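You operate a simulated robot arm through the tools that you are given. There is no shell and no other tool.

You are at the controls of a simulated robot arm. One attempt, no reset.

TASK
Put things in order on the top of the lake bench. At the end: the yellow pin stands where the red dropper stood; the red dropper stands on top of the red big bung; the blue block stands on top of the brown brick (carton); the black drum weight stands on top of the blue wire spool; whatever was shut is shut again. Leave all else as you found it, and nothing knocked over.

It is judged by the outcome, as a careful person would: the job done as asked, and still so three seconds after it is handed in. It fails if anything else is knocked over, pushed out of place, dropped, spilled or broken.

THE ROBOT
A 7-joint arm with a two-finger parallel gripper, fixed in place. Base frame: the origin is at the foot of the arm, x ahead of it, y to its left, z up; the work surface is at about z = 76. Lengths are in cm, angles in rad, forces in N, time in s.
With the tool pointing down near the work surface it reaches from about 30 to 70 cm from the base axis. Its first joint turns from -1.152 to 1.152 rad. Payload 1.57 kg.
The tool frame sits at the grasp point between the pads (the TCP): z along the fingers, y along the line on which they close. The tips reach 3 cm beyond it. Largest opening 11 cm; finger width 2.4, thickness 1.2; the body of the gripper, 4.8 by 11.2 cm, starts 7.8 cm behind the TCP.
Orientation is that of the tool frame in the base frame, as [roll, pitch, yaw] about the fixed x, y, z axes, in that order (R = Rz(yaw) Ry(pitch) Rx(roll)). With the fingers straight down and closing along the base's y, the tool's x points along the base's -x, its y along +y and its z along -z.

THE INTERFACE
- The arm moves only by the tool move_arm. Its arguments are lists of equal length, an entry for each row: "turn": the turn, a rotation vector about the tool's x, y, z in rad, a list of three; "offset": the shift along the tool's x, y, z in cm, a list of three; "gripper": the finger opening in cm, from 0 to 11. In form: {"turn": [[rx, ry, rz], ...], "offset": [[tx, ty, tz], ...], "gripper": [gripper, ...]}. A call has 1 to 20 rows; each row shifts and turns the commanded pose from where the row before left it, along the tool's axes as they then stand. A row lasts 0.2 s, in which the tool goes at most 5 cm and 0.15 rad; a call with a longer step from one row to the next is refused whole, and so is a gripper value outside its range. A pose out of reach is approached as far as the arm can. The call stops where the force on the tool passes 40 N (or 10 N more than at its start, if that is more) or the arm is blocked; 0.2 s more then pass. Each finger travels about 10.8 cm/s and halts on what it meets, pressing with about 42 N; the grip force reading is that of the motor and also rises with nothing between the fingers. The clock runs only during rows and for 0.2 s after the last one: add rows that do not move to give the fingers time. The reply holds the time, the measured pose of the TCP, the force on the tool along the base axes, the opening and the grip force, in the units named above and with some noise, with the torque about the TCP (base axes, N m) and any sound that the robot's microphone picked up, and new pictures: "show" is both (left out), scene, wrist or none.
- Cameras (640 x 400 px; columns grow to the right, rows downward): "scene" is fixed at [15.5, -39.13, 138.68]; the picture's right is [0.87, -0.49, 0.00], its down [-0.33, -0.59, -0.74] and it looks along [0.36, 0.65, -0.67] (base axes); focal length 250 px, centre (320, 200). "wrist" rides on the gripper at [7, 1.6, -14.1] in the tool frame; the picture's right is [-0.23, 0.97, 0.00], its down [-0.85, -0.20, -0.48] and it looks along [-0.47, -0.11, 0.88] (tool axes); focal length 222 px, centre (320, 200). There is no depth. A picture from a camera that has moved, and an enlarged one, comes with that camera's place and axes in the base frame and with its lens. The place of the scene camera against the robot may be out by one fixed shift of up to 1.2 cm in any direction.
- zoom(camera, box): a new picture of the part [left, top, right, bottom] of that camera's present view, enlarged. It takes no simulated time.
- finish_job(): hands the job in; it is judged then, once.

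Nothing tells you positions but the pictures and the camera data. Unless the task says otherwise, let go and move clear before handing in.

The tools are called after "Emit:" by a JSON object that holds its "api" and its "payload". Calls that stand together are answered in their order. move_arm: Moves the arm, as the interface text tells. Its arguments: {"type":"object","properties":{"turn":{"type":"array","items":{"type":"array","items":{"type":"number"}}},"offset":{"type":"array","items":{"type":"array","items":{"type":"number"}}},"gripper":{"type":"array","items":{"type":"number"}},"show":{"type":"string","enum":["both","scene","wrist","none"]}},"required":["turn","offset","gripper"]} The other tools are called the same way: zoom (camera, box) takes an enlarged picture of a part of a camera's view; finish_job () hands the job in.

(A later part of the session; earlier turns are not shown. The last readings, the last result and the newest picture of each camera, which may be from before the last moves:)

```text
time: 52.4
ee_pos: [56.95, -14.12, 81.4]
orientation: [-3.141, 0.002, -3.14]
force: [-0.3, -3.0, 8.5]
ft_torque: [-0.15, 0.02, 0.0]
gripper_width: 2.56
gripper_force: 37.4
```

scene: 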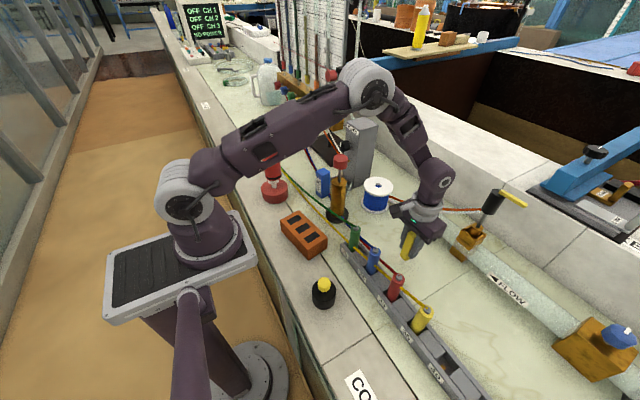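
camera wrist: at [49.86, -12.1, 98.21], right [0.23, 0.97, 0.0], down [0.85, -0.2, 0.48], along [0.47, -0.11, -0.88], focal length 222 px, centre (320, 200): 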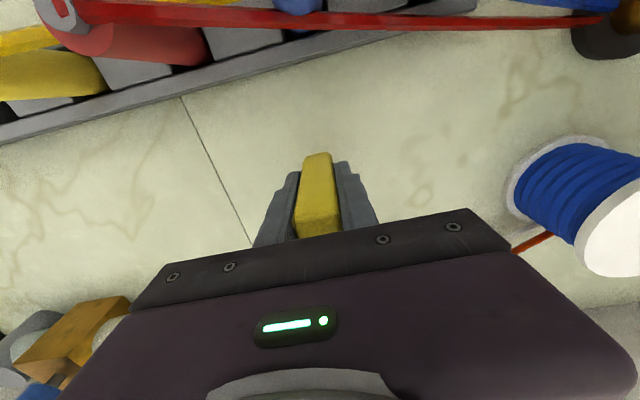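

Emit:
{"api": "move_arm", "payload": {"turn": [[0, 0, 0], [0, 0, 0], [0, 0, 0], [0, 0, 0], [0, 0, 0], [0, 0, 0]], "offset": [[0, 0, 0], [0, 0, 0], [0, 0, 0], [0, 0, 0], [0, 0, 0], [0, 0, 0]], "gripper": [2.6, 2.8, 3.2, 4, 5, 6]}}

Emit:
{"api": "zoom", "payload": {"camera": "scene", "box": [370, 200, 450, 280]}}

Emit:
{"api": "zoom", "payload": {"camera": "wrist", "box": [240, 130, 400, 250]}}

```text
time: 53.8
ee_pos: [56.9, -14.15, 81.33]
orientation: [3.141, 0.0, 3.141]
force: [0.0, -0.8, 0.8]
ft_torque: [0.0, -0.02, -0.01]
gripper_width: 5.97
gripper_force: 0.1
camera wrist: at [49.94, -12.35, 95.43], right [0.23, 0.97, 0.0], down [0.85, -0.2, 0.48], along [0.47, -0.11, -0.88], focal length 222 px, centre (320, 200)
```

scene: 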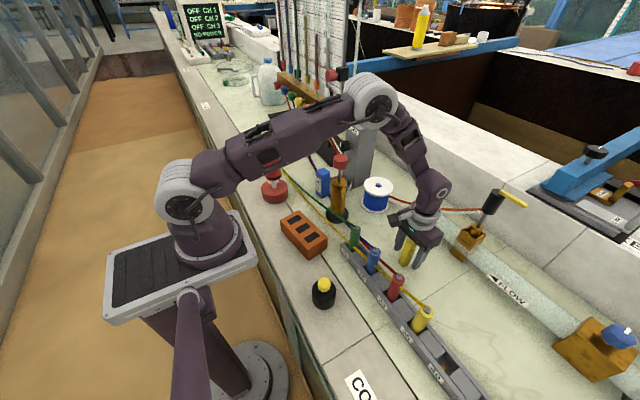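
wrist: 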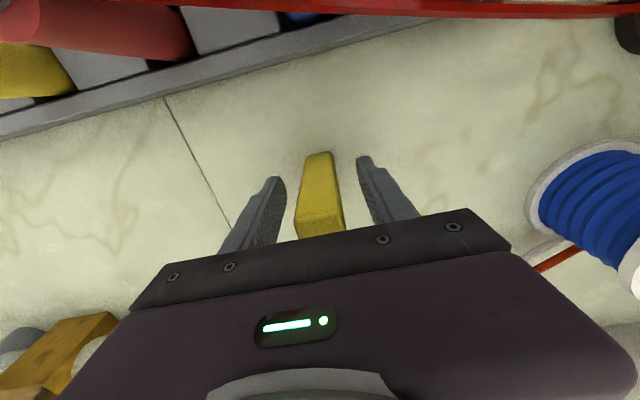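

```text
5.00 times, centred on (410, 240) of scene
camera zoom: at [15.5, -39.13, 138.68], right [0.87, -0.49, 0.0], down [-0.33, -0.59, -0.74], along [0.36, 0.65, -0.67], focal length 1252 px, centre (-130, 0)
```

zoom: 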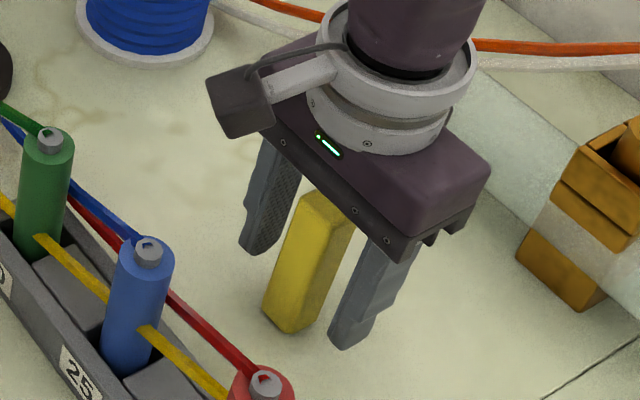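

```text
3.33 times, centred on (320, 190) of wrist
camera zoom: at [49.94, -12.35, 95.43], right [0.23, 0.97, 0.0], down [0.85, -0.2, 0.48], along [0.47, -0.11, -0.88], focal length 740 px, centre (320, 233)
```

zoom: 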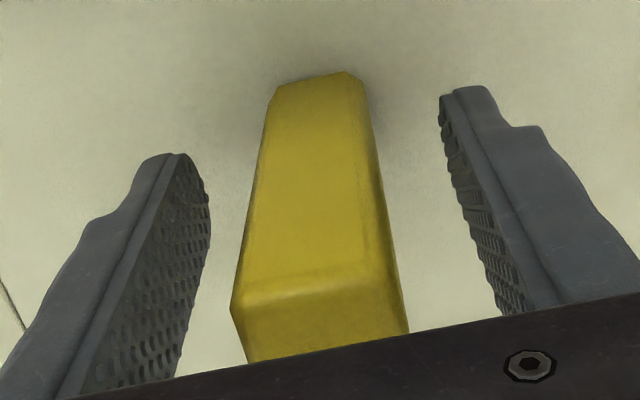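

Pin stands in the dropper's old place. I'll rise clear and head toward the blue block for a look.

Emit:
{"api": "move_arm", "payload": {"turn": [[0, 0, 0], [0, 0, 0], [0, 0, 0], [0, 0, 0], [0, 0, 0], [0, 0, 0], [0, 0, 0], [0, 0, 0], [0, 0, 0], [0, 0, 0], [0, 0, 0], [0, 0, 0], [0, 0, 0], [0, 0, 0]], "offset": [[0, 0, -0.8], [0, 0, -1.5], [0, 0, -2], [0, 0, -3], [0, 0, -3.5], [0, 0, -3.5], [0, 0, -3.5], [0, 0, -3.5], [0, 0, -3.5], [3, 0, 0], [4, 0, 0], [4, 0, 0], [3.5, 0, 0], [1, 0, 0]], "gripper": [6, 6, 6, 6, 7, 8, 9, 9, 9, 9, 9, 9, 9, 9]}}

Emit:
{"api": "zoom", "payload": {"camera": "scene", "box": [340, 160, 460, 310]}}

```text
time: 56.8
ee_pos: [41.35, -14.0, 106.11]
orientation: [-3.141, 0.001, 3.142]
force: [-0.2, -0.1, 0.2]
ft_torque: [0.02, 0.03, -0.01]
gripper_width: 9.02
gripper_force: 0.2
camera wrist: at [34.38, -12.23, 120.16], right [0.23, 0.97, 0.0], down [0.85, -0.2, 0.48], along [0.47, -0.11, -0.88], focal length 222 px, centre (320, 200)
```

scene: 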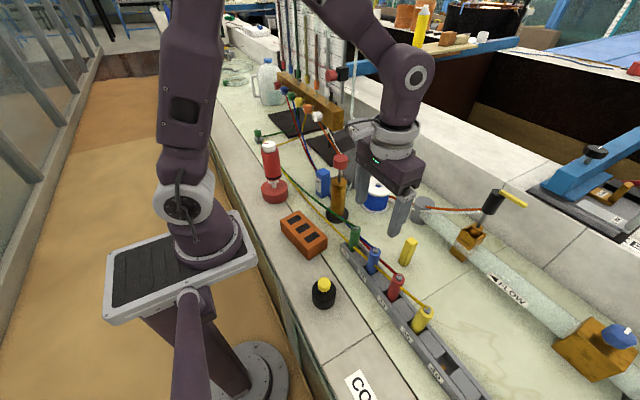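
wrist: 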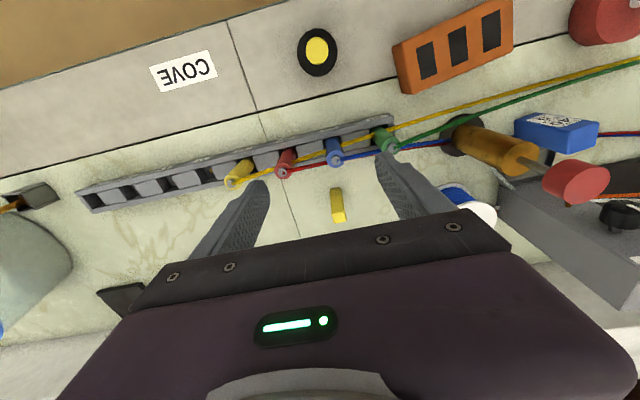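

```text
2.67 times, centred on (400, 235) of scene
camera zoom: at [15.5, -39.13, 138.68], right [0.87, -0.49, 0.0], down [-0.33, -0.59, -0.74], along [0.36, 0.65, -0.67], focal length 668 px, centre (107, 107)
```

zoom: 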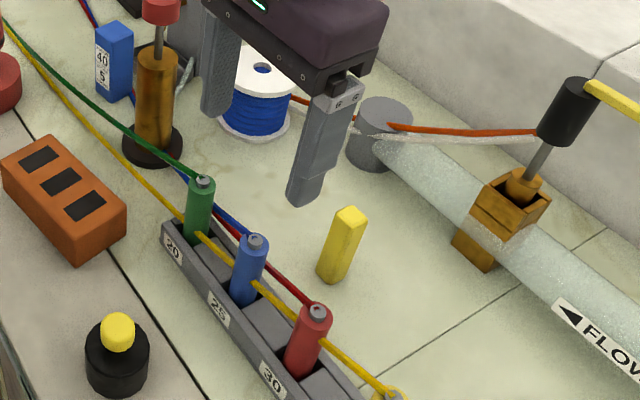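

The pin stands correctly. Now moving along +y to view the blue block and brick from above.

Emit:
{"api": "move_arm", "payload": {"turn": [[0, 0, 0], [0, 0, 0], [0, 0, 0], [0, 0, 0], [0, 0, 0], [0, 0, 0], [0, 0, 0], [0, 0, 0], [0, 0, 0]], "offset": [[0, 2, 0], [0, 4, 0], [0, 4.5, 0], [0, 4.5, 0], [0, 4.5, 0], [0, 4.5, 0], [0, 4.5, 0], [0, 4, 0], [0, 1.5, 0]], "gripper": [9, 9, 9, 9, 9, 9, 9, 9, 9]}}

Emit:
{"api": "zoom", "payload": {"camera": "wrist", "box": [260, 110, 420, 210]}}

Emit:
{"api": "zoom", "payload": {"camera": "wrist", "box": [140, 60, 300, 160]}}

```text
time: 58.8
ee_pos: [41.49, 20.04, 106.43]
orientation: [3.141, 0.001, 3.14]
force: [-0.5, 0.0, -0.5]
ft_torque: [0.02, -0.02, 0.0]
gripper_width: 8.99
gripper_force: 0.0
camera wrist: at [34.54, 21.84, 120.52], right [0.23, 0.97, 0.0], down [0.85, -0.2, 0.48], along [0.47, -0.11, -0.88], focal length 222 px, centre (320, 200)
```

scene: 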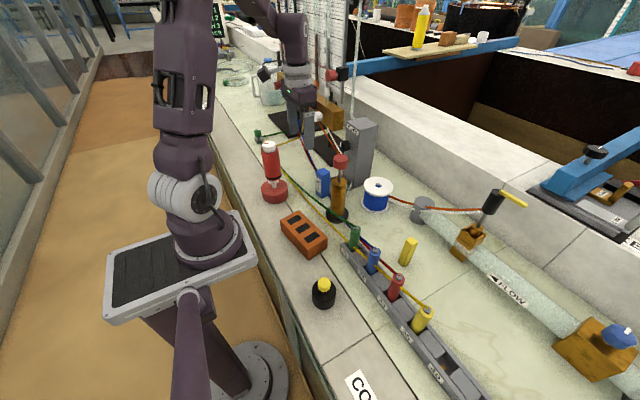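
wrist: 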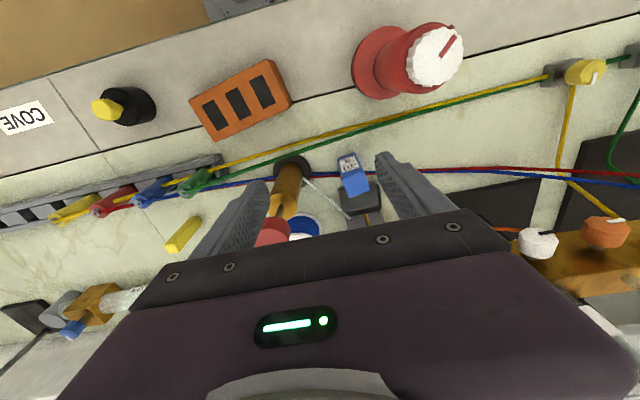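

```text
4.00 times, centred on (340, 160) of wrist
camera zoom: at [34.54, 21.84, 120.52], right [0.23, 0.97, 0.0], down [0.85, -0.2, 0.48], along [0.47, -0.11, -0.88], focal length 888 px, centre (240, 360)
```

zoom: 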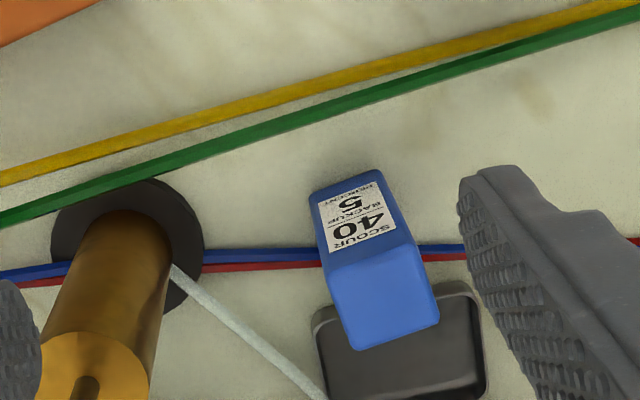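

```text
4.00 times, centred on (220, 110) of wrist
camera zoom: at [34.54, 21.84, 120.52], right [0.23, 0.97, 0.0], down [0.85, -0.2, 0.48], along [0.47, -0.11, -0.88], focal length 888 px, centre (720, 560)
```

zoom: 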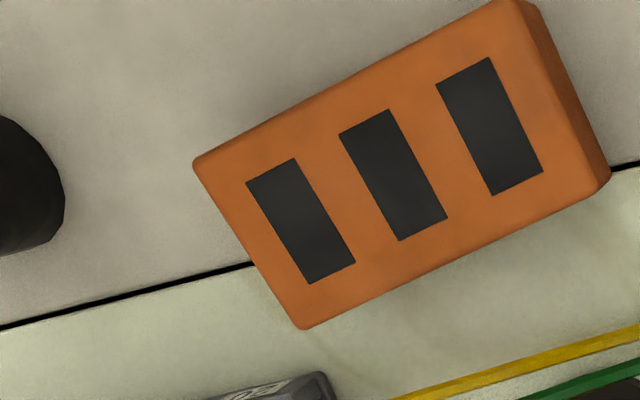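

Blue block centre is about (51, 24.1), ~3.6×4 cm, turned ≈+0.1 rad; the brick's top centre is (35.0, 8.2, 81.6) with yaw ≈+0.17. I'll move above the block and align.

Emit:
{"api": "move_arm", "payload": {"turn": [[0, 0, 0], [0, 0, 0], [0, 0, 0], [0, 0, 0], [0, 0, -0.1], [0, 0, 0]], "offset": [[-1.5, 1.5, 0], [-2.5, 1.5, 0], [-2.5, 0.7, 2], [-1.5, 0.2, 3], [0, 0, 2], [0, 0, 1]], "gripper": [7, 7, 7, 7, 7, 7]}}

Emit:
{"api": "zoom", "payload": {"camera": "wrist", "box": [250, 120, 390, 220]}}

Emit:
{"api": "zoom", "payload": {"camera": "scene", "box": [280, 130, 380, 230]}}

```text
time: 60.2
ee_pos: [49.42, 23.85, 98.14]
orientation: [-3.14, -0.001, -3.038]
force: [0.0, 0.8, -0.5]
ft_torque: [-0.01, 0.01, 0.01]
gripper_width: 7.0
gripper_force: 0.0
camera wrist: at [42.35, 24.82, 112.16], right [0.13, 0.99, 0.0], down [0.87, -0.11, 0.48], along [0.47, -0.06, -0.88], focal length 222 px, centre (320, 200)
```

scene: 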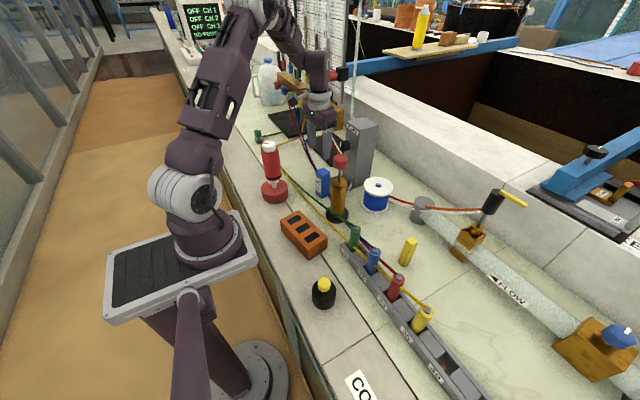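
wrist: 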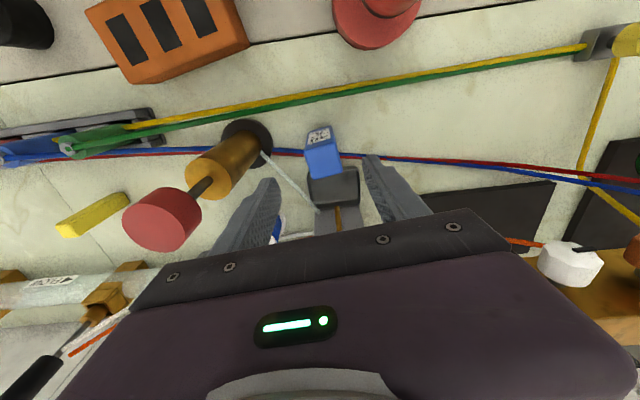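

```text
4.00 times, centred on (320, 170) of wrist
camera zoom: at [42.35, 24.82, 112.16], right [0.13, 0.99, 0.0], down [0.87, -0.11, 0.48], along [0.47, -0.06, -0.88], focal length 888 px, centre (320, 320)
```

zoom: 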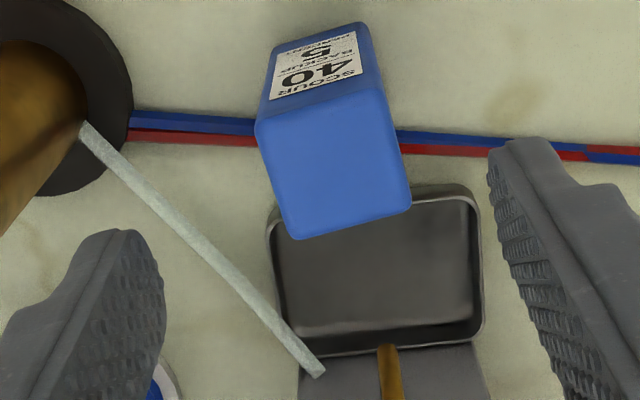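

```text
4.00 times, centred on (330, 180) of scene
camera zoom: at [15.5, -39.13, 138.68], right [0.87, -0.49, 0.0], down [-0.33, -0.59, -0.74], along [0.36, 0.65, -0.67], focal length 1002 px, centre (280, 280)
```

zoom: 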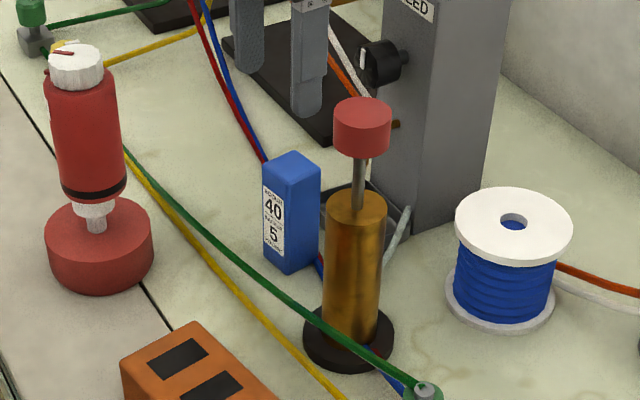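

Block top centre refined to (51.2, 24.1, 86.2). Aligning and descending partway.

Emit:
{"api": "move_arm", "payload": {"turn": [[0, 0, -0.03], [0, 0, 0], [0, 0, 0], [0, 0, 0], [0, 0, 0], [0, 0, 0]], "offset": [[-1.7, 0.01, 0], [0, 0, 2], [0, 0, 2], [0, 0, 2], [0, 0, 2], [0, 0, 0]], "gripper": [7, 7, 7, 7, 7, 7]}}

Emit:
{"api": "zoom", "payload": {"camera": "wrist", "box": [250, 120, 390, 220]}}

Emit:
{"api": "zoom", "payload": {"camera": "scene", "box": [280, 130, 380, 230]}}

```text
time: 61.6
ee_pos: [51.09, 24.0, 90.25]
orientation: [-3.14, 0.0, -3.013]
force: [0.0, 0.7, -0.3]
ft_torque: [-0.02, 0.0, -0.04]
gripper_width: 6.99
gripper_force: 0.1
camera wrist: at [44.02, 24.91, 104.22], right [0.1, 1.0, 0.0], down [0.87, -0.09, 0.48], along [0.48, -0.05, -0.88], focal length 222 px, centre (320, 200)
```

scene: 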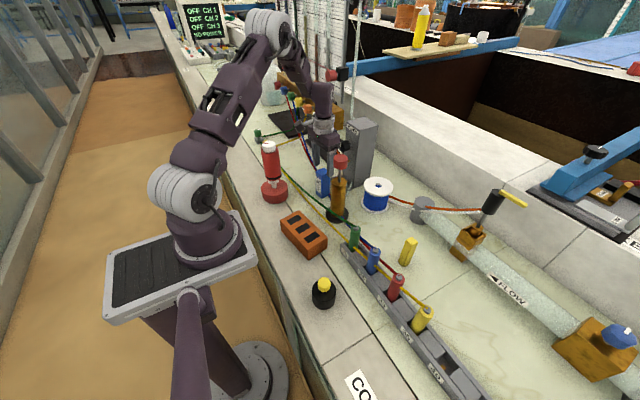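
wrist: 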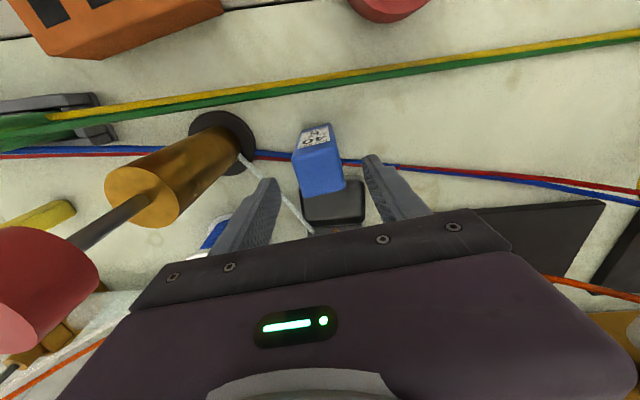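

```text
4.00 times, centred on (320, 170) of wrist
camera zoom: at [44.02, 24.91, 104.22], right [0.1, 1.0, 0.0], down [0.87, -0.09, 0.48], along [0.48, -0.05, -0.88], focal length 888 px, centre (320, 320)
```

zoom: 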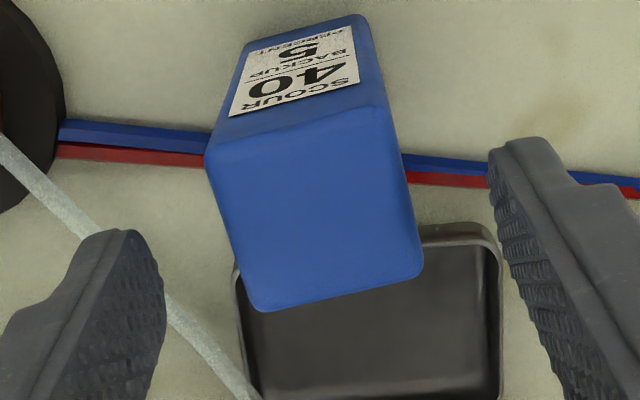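

```text
4.00 times, centred on (330, 180) of scene
camera zoom: at [15.5, -39.13, 138.68], right [0.87, -0.49, 0.0], down [-0.33, -0.59, -0.74], along [0.36, 0.65, -0.67], focal length 1002 px, centre (280, 280)
```

zoom: 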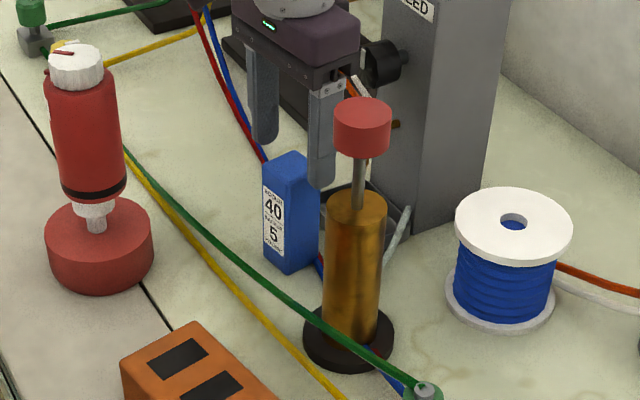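

Block is centred between the fingers. Descending to z≈81.5 and closing.

Emit:
{"api": "move_arm", "payload": {"turn": [[0, 0, 0], [0, 0, 0], [0, 0, 0], [0, 0, 0], [0, 0, 0], [0, 0, 0], [0, 0, 0], [0, 0, 0], [0, 0, 0], [0, 0, 0], [0, 0, 0]], "offset": [[0, 0, 2], [0, 0, 2], [0, 0, 2], [0, 0, 1.7], [0, 0, 1], [0, 0, 0], [0, 0, 0], [0, 0, 0], [0, 0, 0], [0, 0, 0], [0, 0, 0]], "gripper": [7, 7, 7, 7, 7, 7, 6, 5, 4, 3, 2]}}

Emit:
{"api": "zoom", "payload": {"camera": "wrist", "box": [250, 120, 390, 240]}}

Emit:
{"api": "zoom", "payload": {"camera": "scene", "box": [280, 130, 380, 230]}}

```text
time: 64.0
ee_pos: [50.94, 23.74, 81.68]
orientation: [3.141, 0.001, -3.015]
force: [-1.0, 0.5, -0.4]
ft_torque: [-0.02, -0.01, 0.01]
gripper_width: 3.97
gripper_force: 42.1
camera wrist: at [43.81, 24.69, 95.71], right [0.1, 0.99, 0.0], down [0.87, -0.09, 0.48], along [0.48, -0.05, -0.88], focal length 222 px, centre (320, 200)
```

scene: 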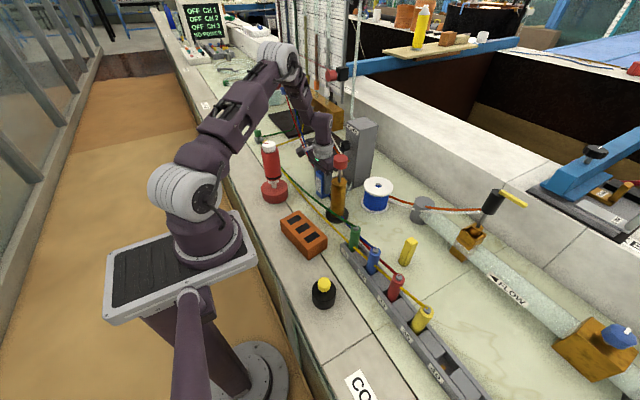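
wrist: 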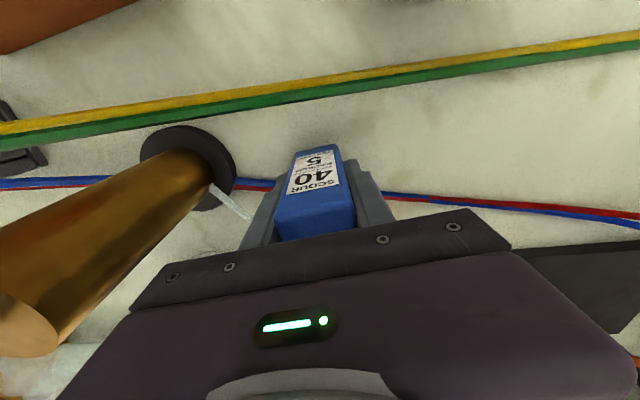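

```text
3.33 times, centred on (320, 180) of wrist
camera zoom: at [43.81, 24.69, 95.71], right [0.1, 0.99, 0.0], down [0.87, -0.09, 0.48], along [0.48, -0.05, -0.88], focal length 740 px, centre (320, 267)
```

zoom: 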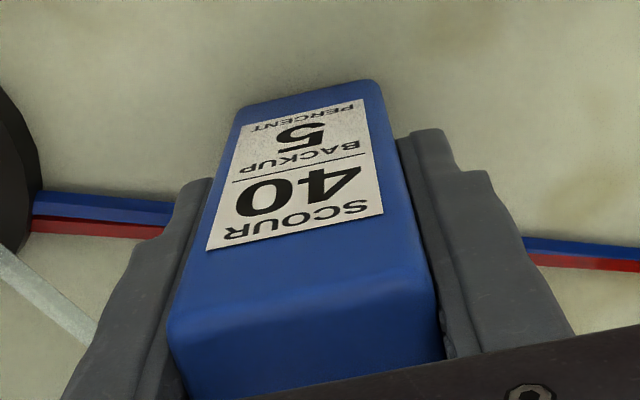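

```text
4.00 times, centred on (330, 180) of scene
camera zoom: at [15.5, -39.13, 138.68], right [0.87, -0.49, 0.0], down [-0.33, -0.59, -0.74], along [0.36, 0.65, -0.67], focal length 1002 px, centre (280, 280)
```

zoom: 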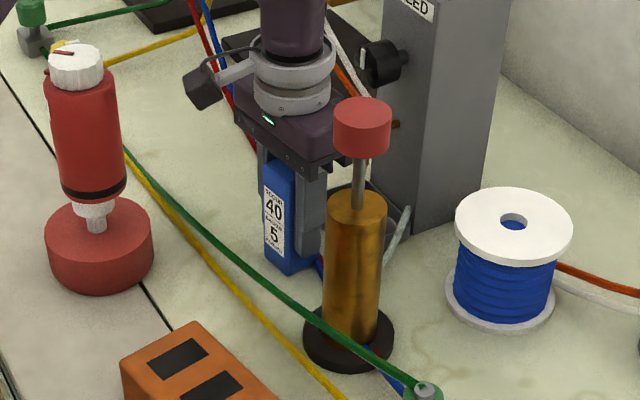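

Blue block gripped at 3.97 cm. Lifting gently, then checking.

Emit:
{"api": "move_arm", "payload": {"turn": [[0, 0, 0], [0, 0, 0], [0, 0, 0], [0, 0, 0], [0, 0, 0], [0, 0, 0], [0, 0, 0], [0, 0, 0], [0, 0, 0]], "offset": [[0, 0, 0], [0, 0, -0.2], [0, 0, -0.3], [0, 0, -0.5], [0, 0, -0.8], [0, 0, -1], [0, 0, -0.8], [0, 0, -0.4], [0, 0, 0]], "gripper": [0, 0, 0, 0, 0, 0, 0, 0, 0]}}

Emit:
{"api": "zoom", "payload": {"camera": "wrist", "box": [250, 120, 390, 240]}}

Emit:
{"api": "zoom", "payload": {"camera": "scene", "box": [280, 130, 380, 230]}}

```text
time: 66.0
ee_pos: [51.09, 24.15, 85.54]
orientation: [-3.141, -0.001, -3.014]
force: [0.4, 0.3, -1.5]
ft_torque: [-0.02, -0.01, -0.01]
gripper_width: 3.97
gripper_force: 42.5
camera wrist: at [43.93, 24.86, 99.64], right [0.1, 1.0, 0.0], down [0.87, -0.09, 0.48], along [0.48, -0.05, -0.88], focal length 222 px, centre (320, 200)
```

scene: 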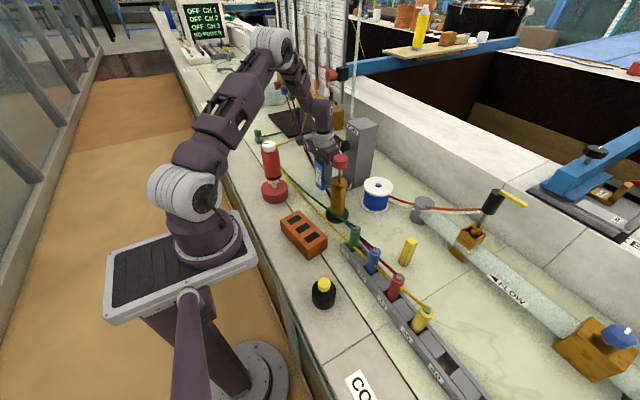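
wrist: 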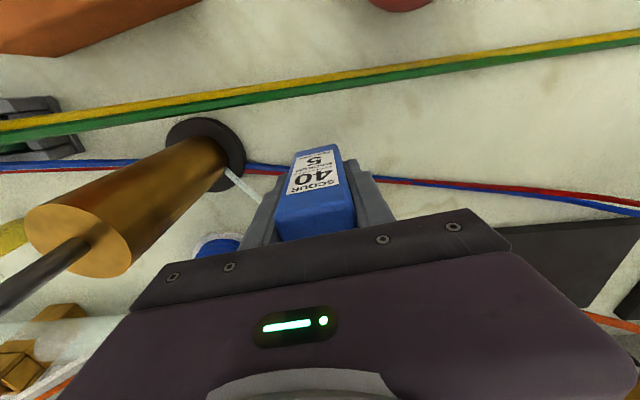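

```text
3.33 times, centred on (320, 180) of wrist
camera zoom: at [43.93, 24.86, 99.64], right [0.1, 1.0, 0.0], down [0.87, -0.09, 0.48], along [0.48, -0.05, -0.88], focal length 740 px, centre (320, 267)
```

zoom: 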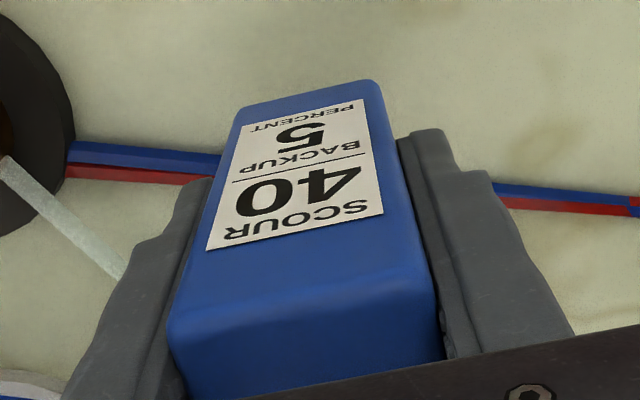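

```text
4.00 times, centred on (330, 180) of scene
camera zoom: at [15.51, -39.13, 138.68], right [0.87, -0.49, 0.0], down [-0.33, -0.59, -0.74], along [0.36, 0.65, -0.67], focal length 1002 px, centre (280, 280)
```

zoom: 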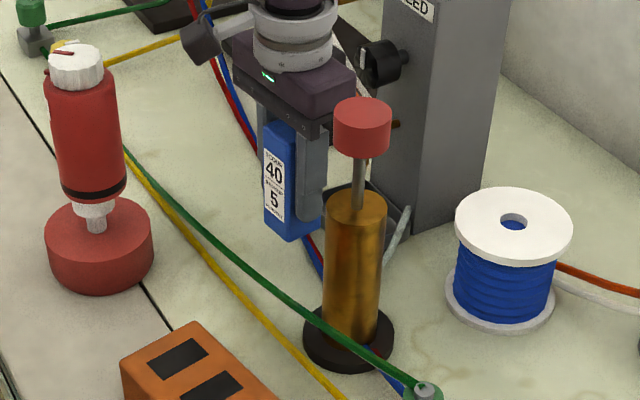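

Secure. Lifting higher, then carrying around to the brick; I'll also turn slightly to match the brick's angle.

Emit:
{"api": "move_arm", "payload": {"turn": [[0, 0, 0], [0, 0, 0], [0, 0, 0], [0, 0, 0], [0, 0, 0], [0, 0, 0], [0, 0, 0], [0, 0, 0], [0, 0, -0.04], [0, 0, 0], [0, 0, 0], [0, 0, 0], [0, 0, 0], [0, 0, 0], [0, 0, 0]], "offset": [[0, 0, -0.6], [0, 0, -1.4], [0, 0, -2], [0, 0, -2.4], [0, 0, -2.4], [0, 0, -2.4], [0, 0, -2.4], [0, 0, -2], [0, 0, -1.3], [0, 0, -0.6], [0.7, 0.12, 0], [1.5, 0.25, 0], [2.0, 0.34, 0], [1.7, 0.29, 0], [1.0, 0.17, 0]], "gripper": [0, 0, 0, 0, 0, 0, 0, 0, 0, 0, 0, 0, 0, 0, 0]}}

Emit:
{"api": "zoom", "payload": {"camera": "wrist", "box": [120, 60, 400, 240]}}

```text
time: 69.2
ee_pos: [44.01, 23.79, 102.91]
orientation: [3.14, 0.0, -2.973]
force: [0.6, 0.0, -2.8]
ft_torque: [-0.04, 0.01, -0.01]
gripper_width: 3.97
gripper_force: 41.8
camera wrist: at [36.92, 24.41, 116.98], right [0.06, 1.0, 0.0], down [0.88, -0.05, 0.48], along [0.48, -0.03, -0.88], focal length 222 px, centre (320, 200)
```

scene: 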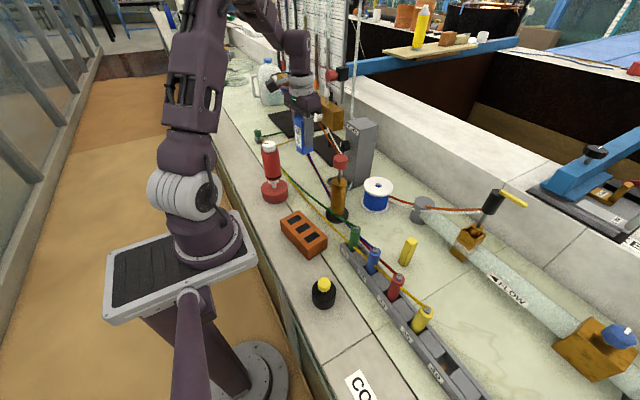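
wrist: 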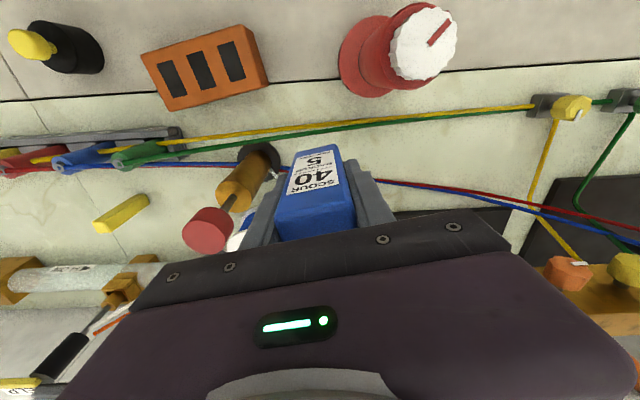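

```text
2.22 times, centred on (260, 150) of wrist
camera zoom: at [36.92, 24.41, 116.98], right [0.06, 1.0, 0.0], down [0.88, -0.05, 0.48], along [0.48, -0.03, -0.88], focal length 494 px, centre (453, 311)
```

zoom: 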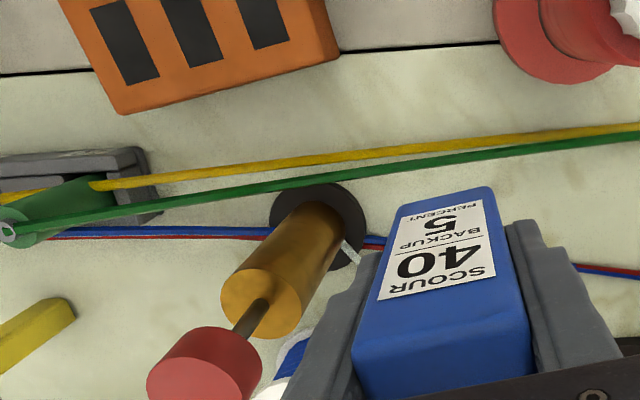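

Carrying the block diagonally to above the brick.

Emit:
{"api": "move_arm", "payload": {"turn": [[0, 0, 0], [0, 0, 0], [0, 0, 0], [0, 0, 0], [0, 0, 0], [0, 0, 0], [0, 0, 0], [0, 0, 0], [0, 0, 0], [0, 0, 0], [0, 0, 0]], "offset": [[0.4, -0.49, 0], [0.93, -1.13, 0], [1.33, -1.62, 0], [1.6, -1.945, 0], [1.6, -1.945, 0], [1.6, -1.945, 0], [1.6, -1.945, 0], [1.33, -1.62, 0], [0.8, -0.97, 0], [0.4, -0.49, 0], [0, 0, 0]], "gripper": [0, 0, 0, 0, 0, 0, 0, 0, 0, 0, 0]}}

Emit:
{"api": "zoom", "payload": {"camera": "wrist", "box": [200, 60, 440, 240]}}

Emit:
{"api": "zoom", "payload": {"camera": "scene", "box": [240, 150, 360, 270]}}

```text
time: 71.6
ee_pos: [35.03, 8.01, 103.06]
orientation: [-3.141, 0.0, -2.972]
force: [-0.3, -0.4, -2.1]
ft_torque: [0.01, 0.01, 0.0]
gripper_width: 3.98
gripper_force: 41.5
camera wrist: at [27.85, 8.61, 117.06], right [0.06, 1.0, 0.0], down [0.88, -0.05, 0.48], along [0.48, -0.03, -0.88], focal length 222 px, centre (320, 200)
```

scene: 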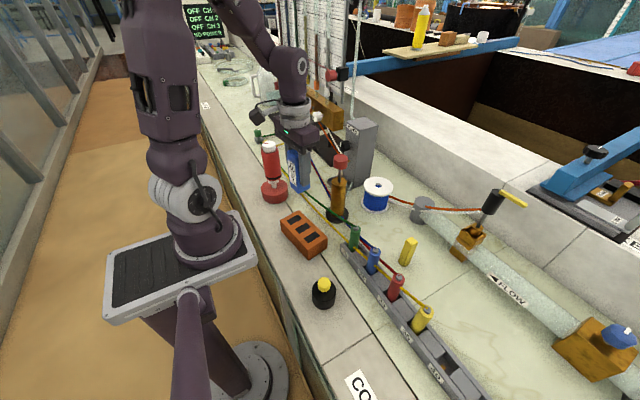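
wrist: 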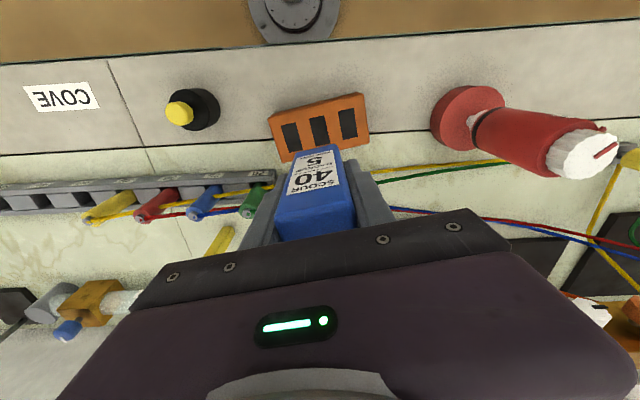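

```text
2.22 times, centred on (320, 150) of wrist
camera zoom: at [27.85, 8.61, 117.06], right [0.06, 1.0, 0.0], down [0.88, -0.05, 0.48], along [0.48, -0.03, -0.88], focal length 494 px, centre (320, 311)
```

zoom: 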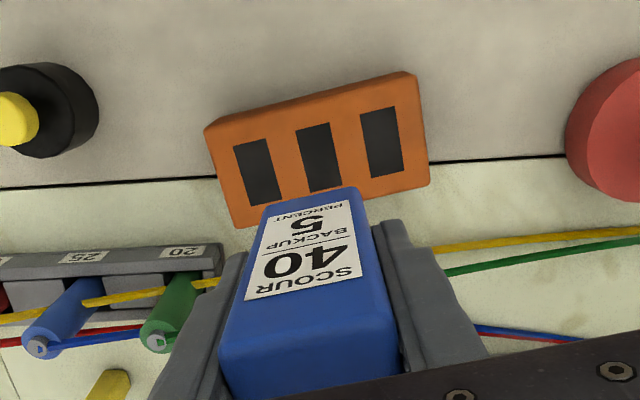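

```text
3.33 times, centred on (300, 210) of scene
camera zoom: at [15.5, -39.13, 138.68], right [0.87, -0.49, 0.0], down [-0.33, -0.59, -0.74], along [0.36, 0.65, -0.67], focal length 835 px, centre (387, 167)
```

zoom: 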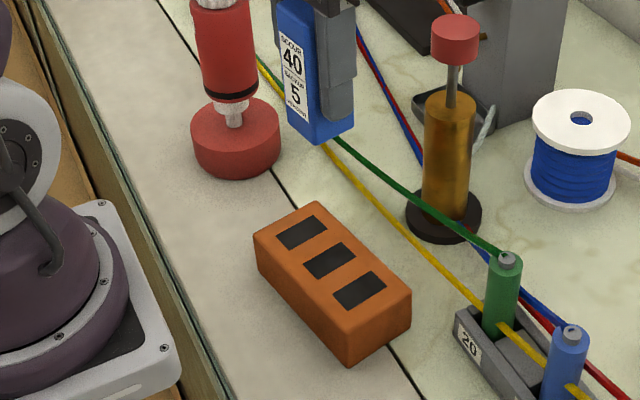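

Aligned over the brick's centre. Lowering to just above it.

Emit:
{"api": "move_arm", "payload": {"turn": [[0, 0, 0], [0, 0, 0], [0, 0, 0], [0, 0, 0], [0, 0, 0], [0, 0, 0], [0, 0, 0], [0, 0, 0], [0, 0, 0], [0, 0, 0]], "offset": [[0, 0, 0.5], [0, 0, 1.2], [0, 0, 2], [0, 0, 2], [0, 0, 2], [0, 0, 2], [0, 0, 2], [0, 0, 1.5], [0, 0, 0.8], [0, 0, 0]], "gripper": [0, 0, 0, 0, 0, 0, 0, 0, 0, 0]}}

Emit:
{"api": "zoom", "payload": {"camera": "wrist", "box": [200, 60, 440, 240]}}

Emit:
{"api": "zoom", "payload": {"camera": "scene", "box": [240, 150, 360, 270]}}

```text
time: 73.8
ee_pos: [34.98, 7.99, 89.04]
orientation: [-3.14, -0.002, -2.972]
force: [-0.1, 0.3, -2.3]
ft_torque: [0.01, 0.04, 0.02]
gripper_width: 3.98
gripper_force: 41.7
camera wrist: at [27.93, 8.47, 103.11], right [0.06, 1.0, 0.0], down [0.88, -0.05, 0.48], along [0.48, -0.03, -0.88], focal length 222 px, centre (320, 200)
```

scene: 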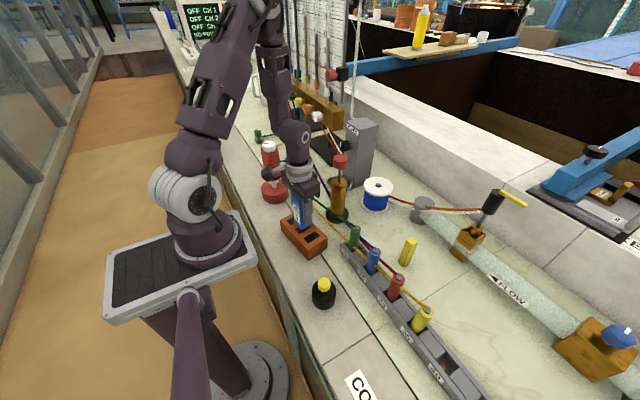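
wrist: 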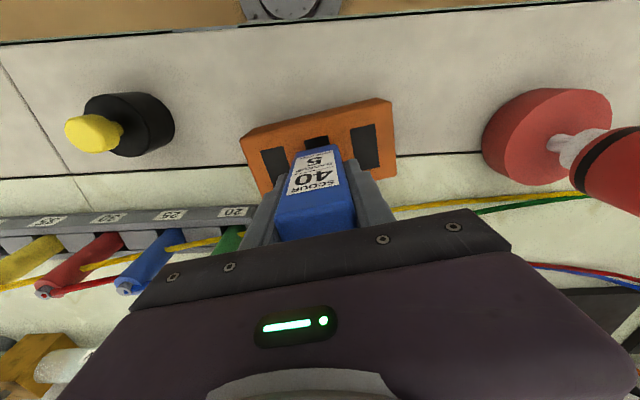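

```text
2.22 times, centred on (320, 150) of wrist
camera zoom: at [27.93, 8.47, 103.11], right [0.06, 1.0, 0.0], down [0.88, -0.05, 0.48], along [0.48, -0.03, -0.88], focal length 494 px, centre (320, 311)
```

zoom: 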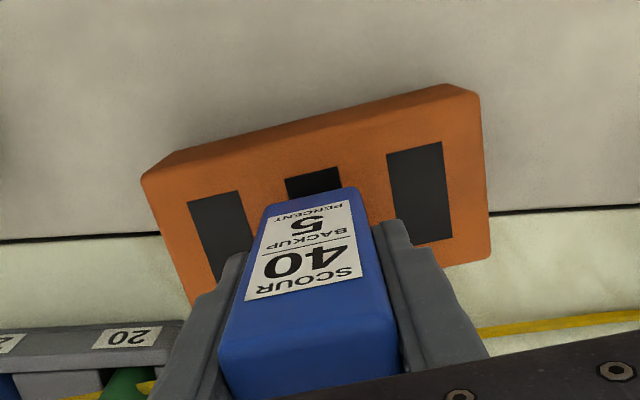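

```text
3.33 times, centred on (300, 210) of scene
camera zoom: at [15.51, -39.13, 138.68], right [0.87, -0.49, 0.0], down [-0.33, -0.59, -0.74], along [0.36, 0.65, -0.67], focal length 835 px, centre (387, 167)
```

zoom: 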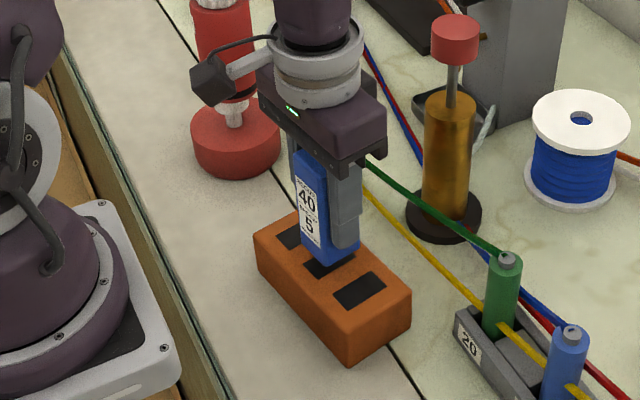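

Emit:
{"api": "move_arm", "payload": {"turn": [[0, 0, 0], [0, 0, 0], [0, 0, 0], [0, 0, 0], [0, 0, 0]], "offset": [[0, 0, 0.4], [0, 0, 0.4], [0, 0, 0.4], [0, 0, 0.2], [0, 0, 0]], "gripper": [0, 0, 0, 0, 0], "show": "none"}}

```text
time: 75.0
ee_pos: [34.95, 7.93, 87.58]
orientation: [3.141, -0.001, -2.973]
force: [-0.4, -0.9, -2.0]
ft_torque: [-0.03, -0.03, -0.01]
gripper_width: 3.97
gripper_force: 42.5
```

The block is still just above the brick (no contact force yet). I'll continue in very small steps.

Emit:
{"api": "move_arm", "payload": {"turn": [[0, 0, 0], [0, 0, 0], [0, 0, 0]], "offset": [[0, 0, 0.15], [0, 0, 0.1], [0, 0, 0]], "gripper": [0, 0, 0], "show": "none"}}

```text
time: 75.8
ee_pos: [34.99, 8.18, 87.37]
orientation: [3.141, 0.0, -2.972]
force: [0.8, -0.1, -2.1]
ft_torque: [0.02, -0.03, 0.01]
gripper_width: 3.96
gripper_force: 42.7
```

Emit:
{"api": "move_arm", "payload": {"turn": [[0, 0, 0], [0, 0, 0], [0, 0, 0]], "offset": [[0, 0, 0.1], [0, 0, 0.1], [0, 0, 0]], "gripper": [0, 0, 0], "show": "none"}}

Emit:
{"api": "zoom", "payload": {"camera": "scene", "box": [270, 180, 340, 250]}}

```text
time: 76.6
ee_pos: [34.92, 8.04, 87.23]
orientation: [-3.141, -0.001, -2.971]
force: [0.0, -0.3, -1.5]
ft_torque: [0.01, -0.01, -0.01]
gripper_width: 3.97
gripper_force: 41.9
```

```text
5.71 times, centred on (305, 215) of scene
camera zoom: at [15.51, -39.13, 138.68], right [0.87, -0.49, 0.0], down [-0.33, -0.59, -0.74], along [0.36, 0.65, -0.67], focal length 1431 px, centre (406, 114)
```

zoom: 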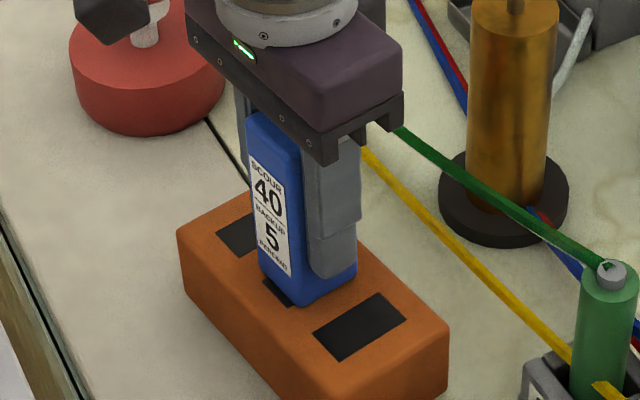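

Emit:
{"api": "move_arm", "payload": {"turn": [[0, 0, 0], [0, 0, 0], [0, 0, 0]], "offset": [[0, 0, 0.1], [0, 0, 0.08], [0, 0, 0]], "gripper": [0, 0, 0], "show": "none"}}

```text
time: 77.1
ee_pos: [34.99, 8.1, 87.16]
orientation: [-3.141, 0.003, -2.973]
force: [-3.0, 1.3, 14.3]
ft_torque: [-0.04, 0.14, 0.02]
gripper_width: 3.99
gripper_force: 42.2
stopped in row 2: the force on the tool passed its limit at 41 N (the readings are from after the stop); the commanded pose is now the measured one
```

Contact reached and the arm stopped gently (14 N now). Releasing slowly.

Emit:
{"api": "move_arm", "payload": {"turn": [[0, 0, 0], [0, 0, 0], [0, 0, 0], [0, 0, 0], [0, 0, 0], [0, 0, 0], [0, 0, 0]], "offset": [[0, 0, 0], [0, 0, 0], [0, 0, 0], [0, 0, 0], [0, 0, 0], [0, 0, 0], [0, 0, 0]], "gripper": [4.0, 4.2, 4.5, 5, 6, 7, 7]}}

Emit:
{"api": "zoom", "payload": {"camera": "scene", "box": [270, 180, 340, 250]}}

Emit:
{"api": "zoom", "payload": {"camera": "wrist", "box": [200, 60, 440, 240]}}

```text
time: 78.7
ee_pos: [35.03, 8.09, 87.07]
orientation: [3.141, 0.001, -2.972]
force: [-0.2, -0.2, -0.3]
ft_torque: [-0.01, 0.01, 0.01]
gripper_width: 6.99
gripper_force: 0.0
camera wrist: at [27.88, 8.68, 101.17], right [0.06, 1.0, 0.0], down [0.88, -0.05, 0.48], along [0.48, -0.03, -0.88], focal length 222 px, centre (320, 200)
```

scene: 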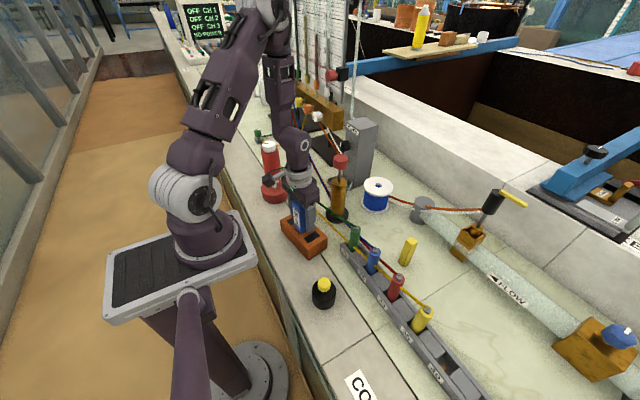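
wrist: 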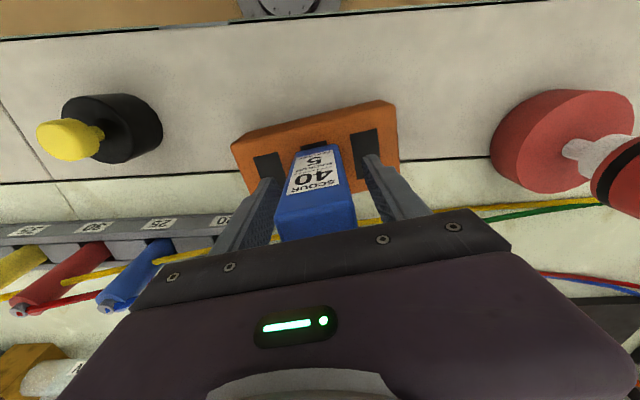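

```text
5.71 times, centred on (305, 215) of scene
camera zoom: at [15.5, -39.13, 138.68], right [0.87, -0.49, 0.0], down [-0.33, -0.59, -0.74], along [0.36, 0.65, -0.67], focal length 1431 px, centre (406, 114)
```

zoom: 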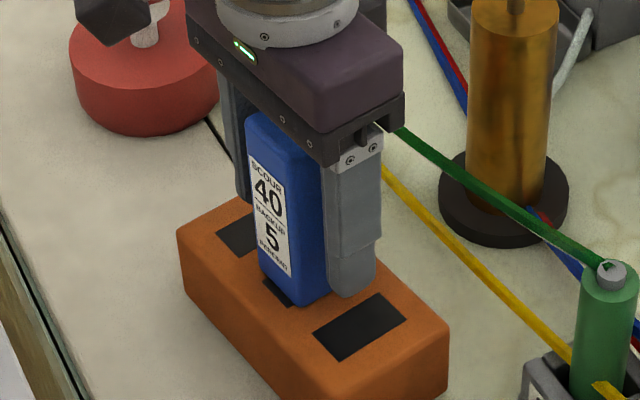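

```text
2.22 times, centred on (320, 150) of wrist
camera zoom: at [27.88, 8.68, 101.17], right [0.06, 1.0, 0.0], down [0.88, -0.05, 0.48], along [0.48, -0.03, -0.88], focal length 494 px, centre (320, 311)
```

zoom: 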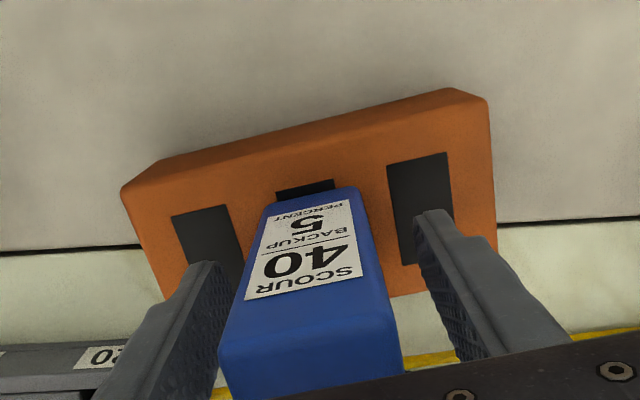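

The block stands on the brick. Rising clear, then squaring the tool and heading for the black weight near (31,-11.9).

Emit:
{"api": "move_arm", "payload": {"turn": [[0, 0, 0], [0, 0, 0], [0, 0, 0], [0, 0, 0], [0, 0, 0], [0, 0, 0], [0, 0, 0], [0, 0, 0.1], [0, 0, 0.07]], "offset": [[0, 0, -0.6], [0, 0, -1.4], [0, 0, -2.4], [0, 0, -3], [0, 0, -3], [0, 0, -3], [0, 0, -2.5], [0, 0, 0], [0, 0, 0]], "gripper": [7, 7, 7, 7, 7, 7, 7, 7, 7]}}

Emit:
{"api": "zoom", "payload": {"camera": "scene", "box": [240, 130, 380, 270]}}

```text
time: 80.7
ee_pos: [34.85, 8.24, 103.13]
orientation: [-3.141, 0.004, 3.139]
force: [0.1, -0.7, -0.4]
ft_torque: [0.01, 0.01, 0.01]
gripper_width: 6.99
gripper_force: 0.0
camera wrist: at [27.99, 10.03, 117.12], right [0.23, 0.97, 0.0], down [0.85, -0.2, 0.48], along [0.47, -0.11, -0.88], focal length 222 px, centre (320, 200)
```

scene: 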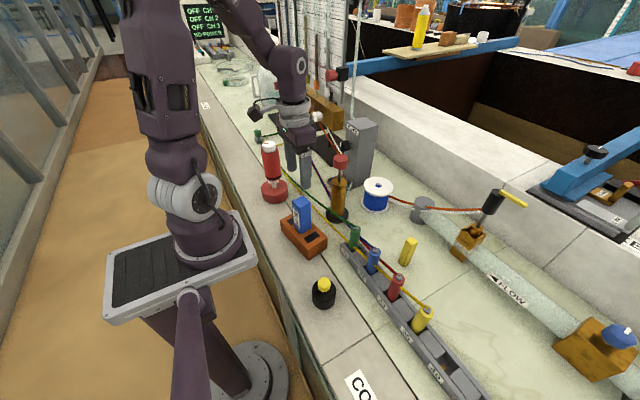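
wrist: 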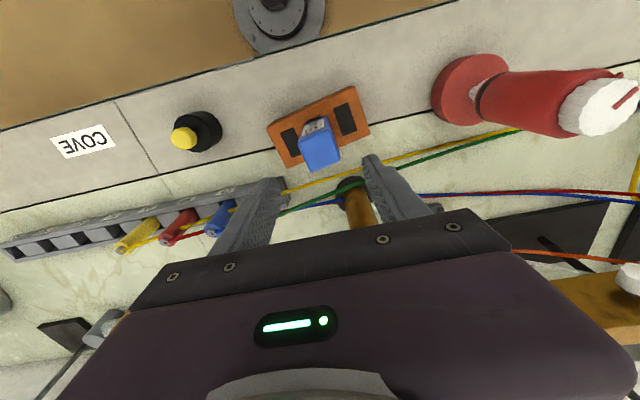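

```text
2.86 times, centred on (310, 200) of scene
camera zoom: at [15.5, -39.13, 138.68], right [0.87, -0.49, 0.0], down [-0.33, -0.59, -0.74], along [0.36, 0.65, -0.67], focal length 716 px, centre (349, 200)
```

zoom: 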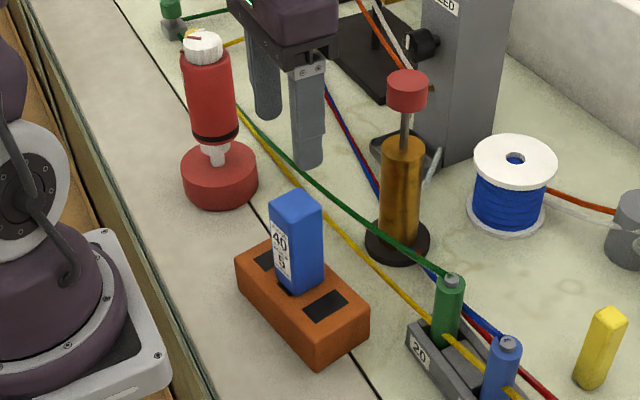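

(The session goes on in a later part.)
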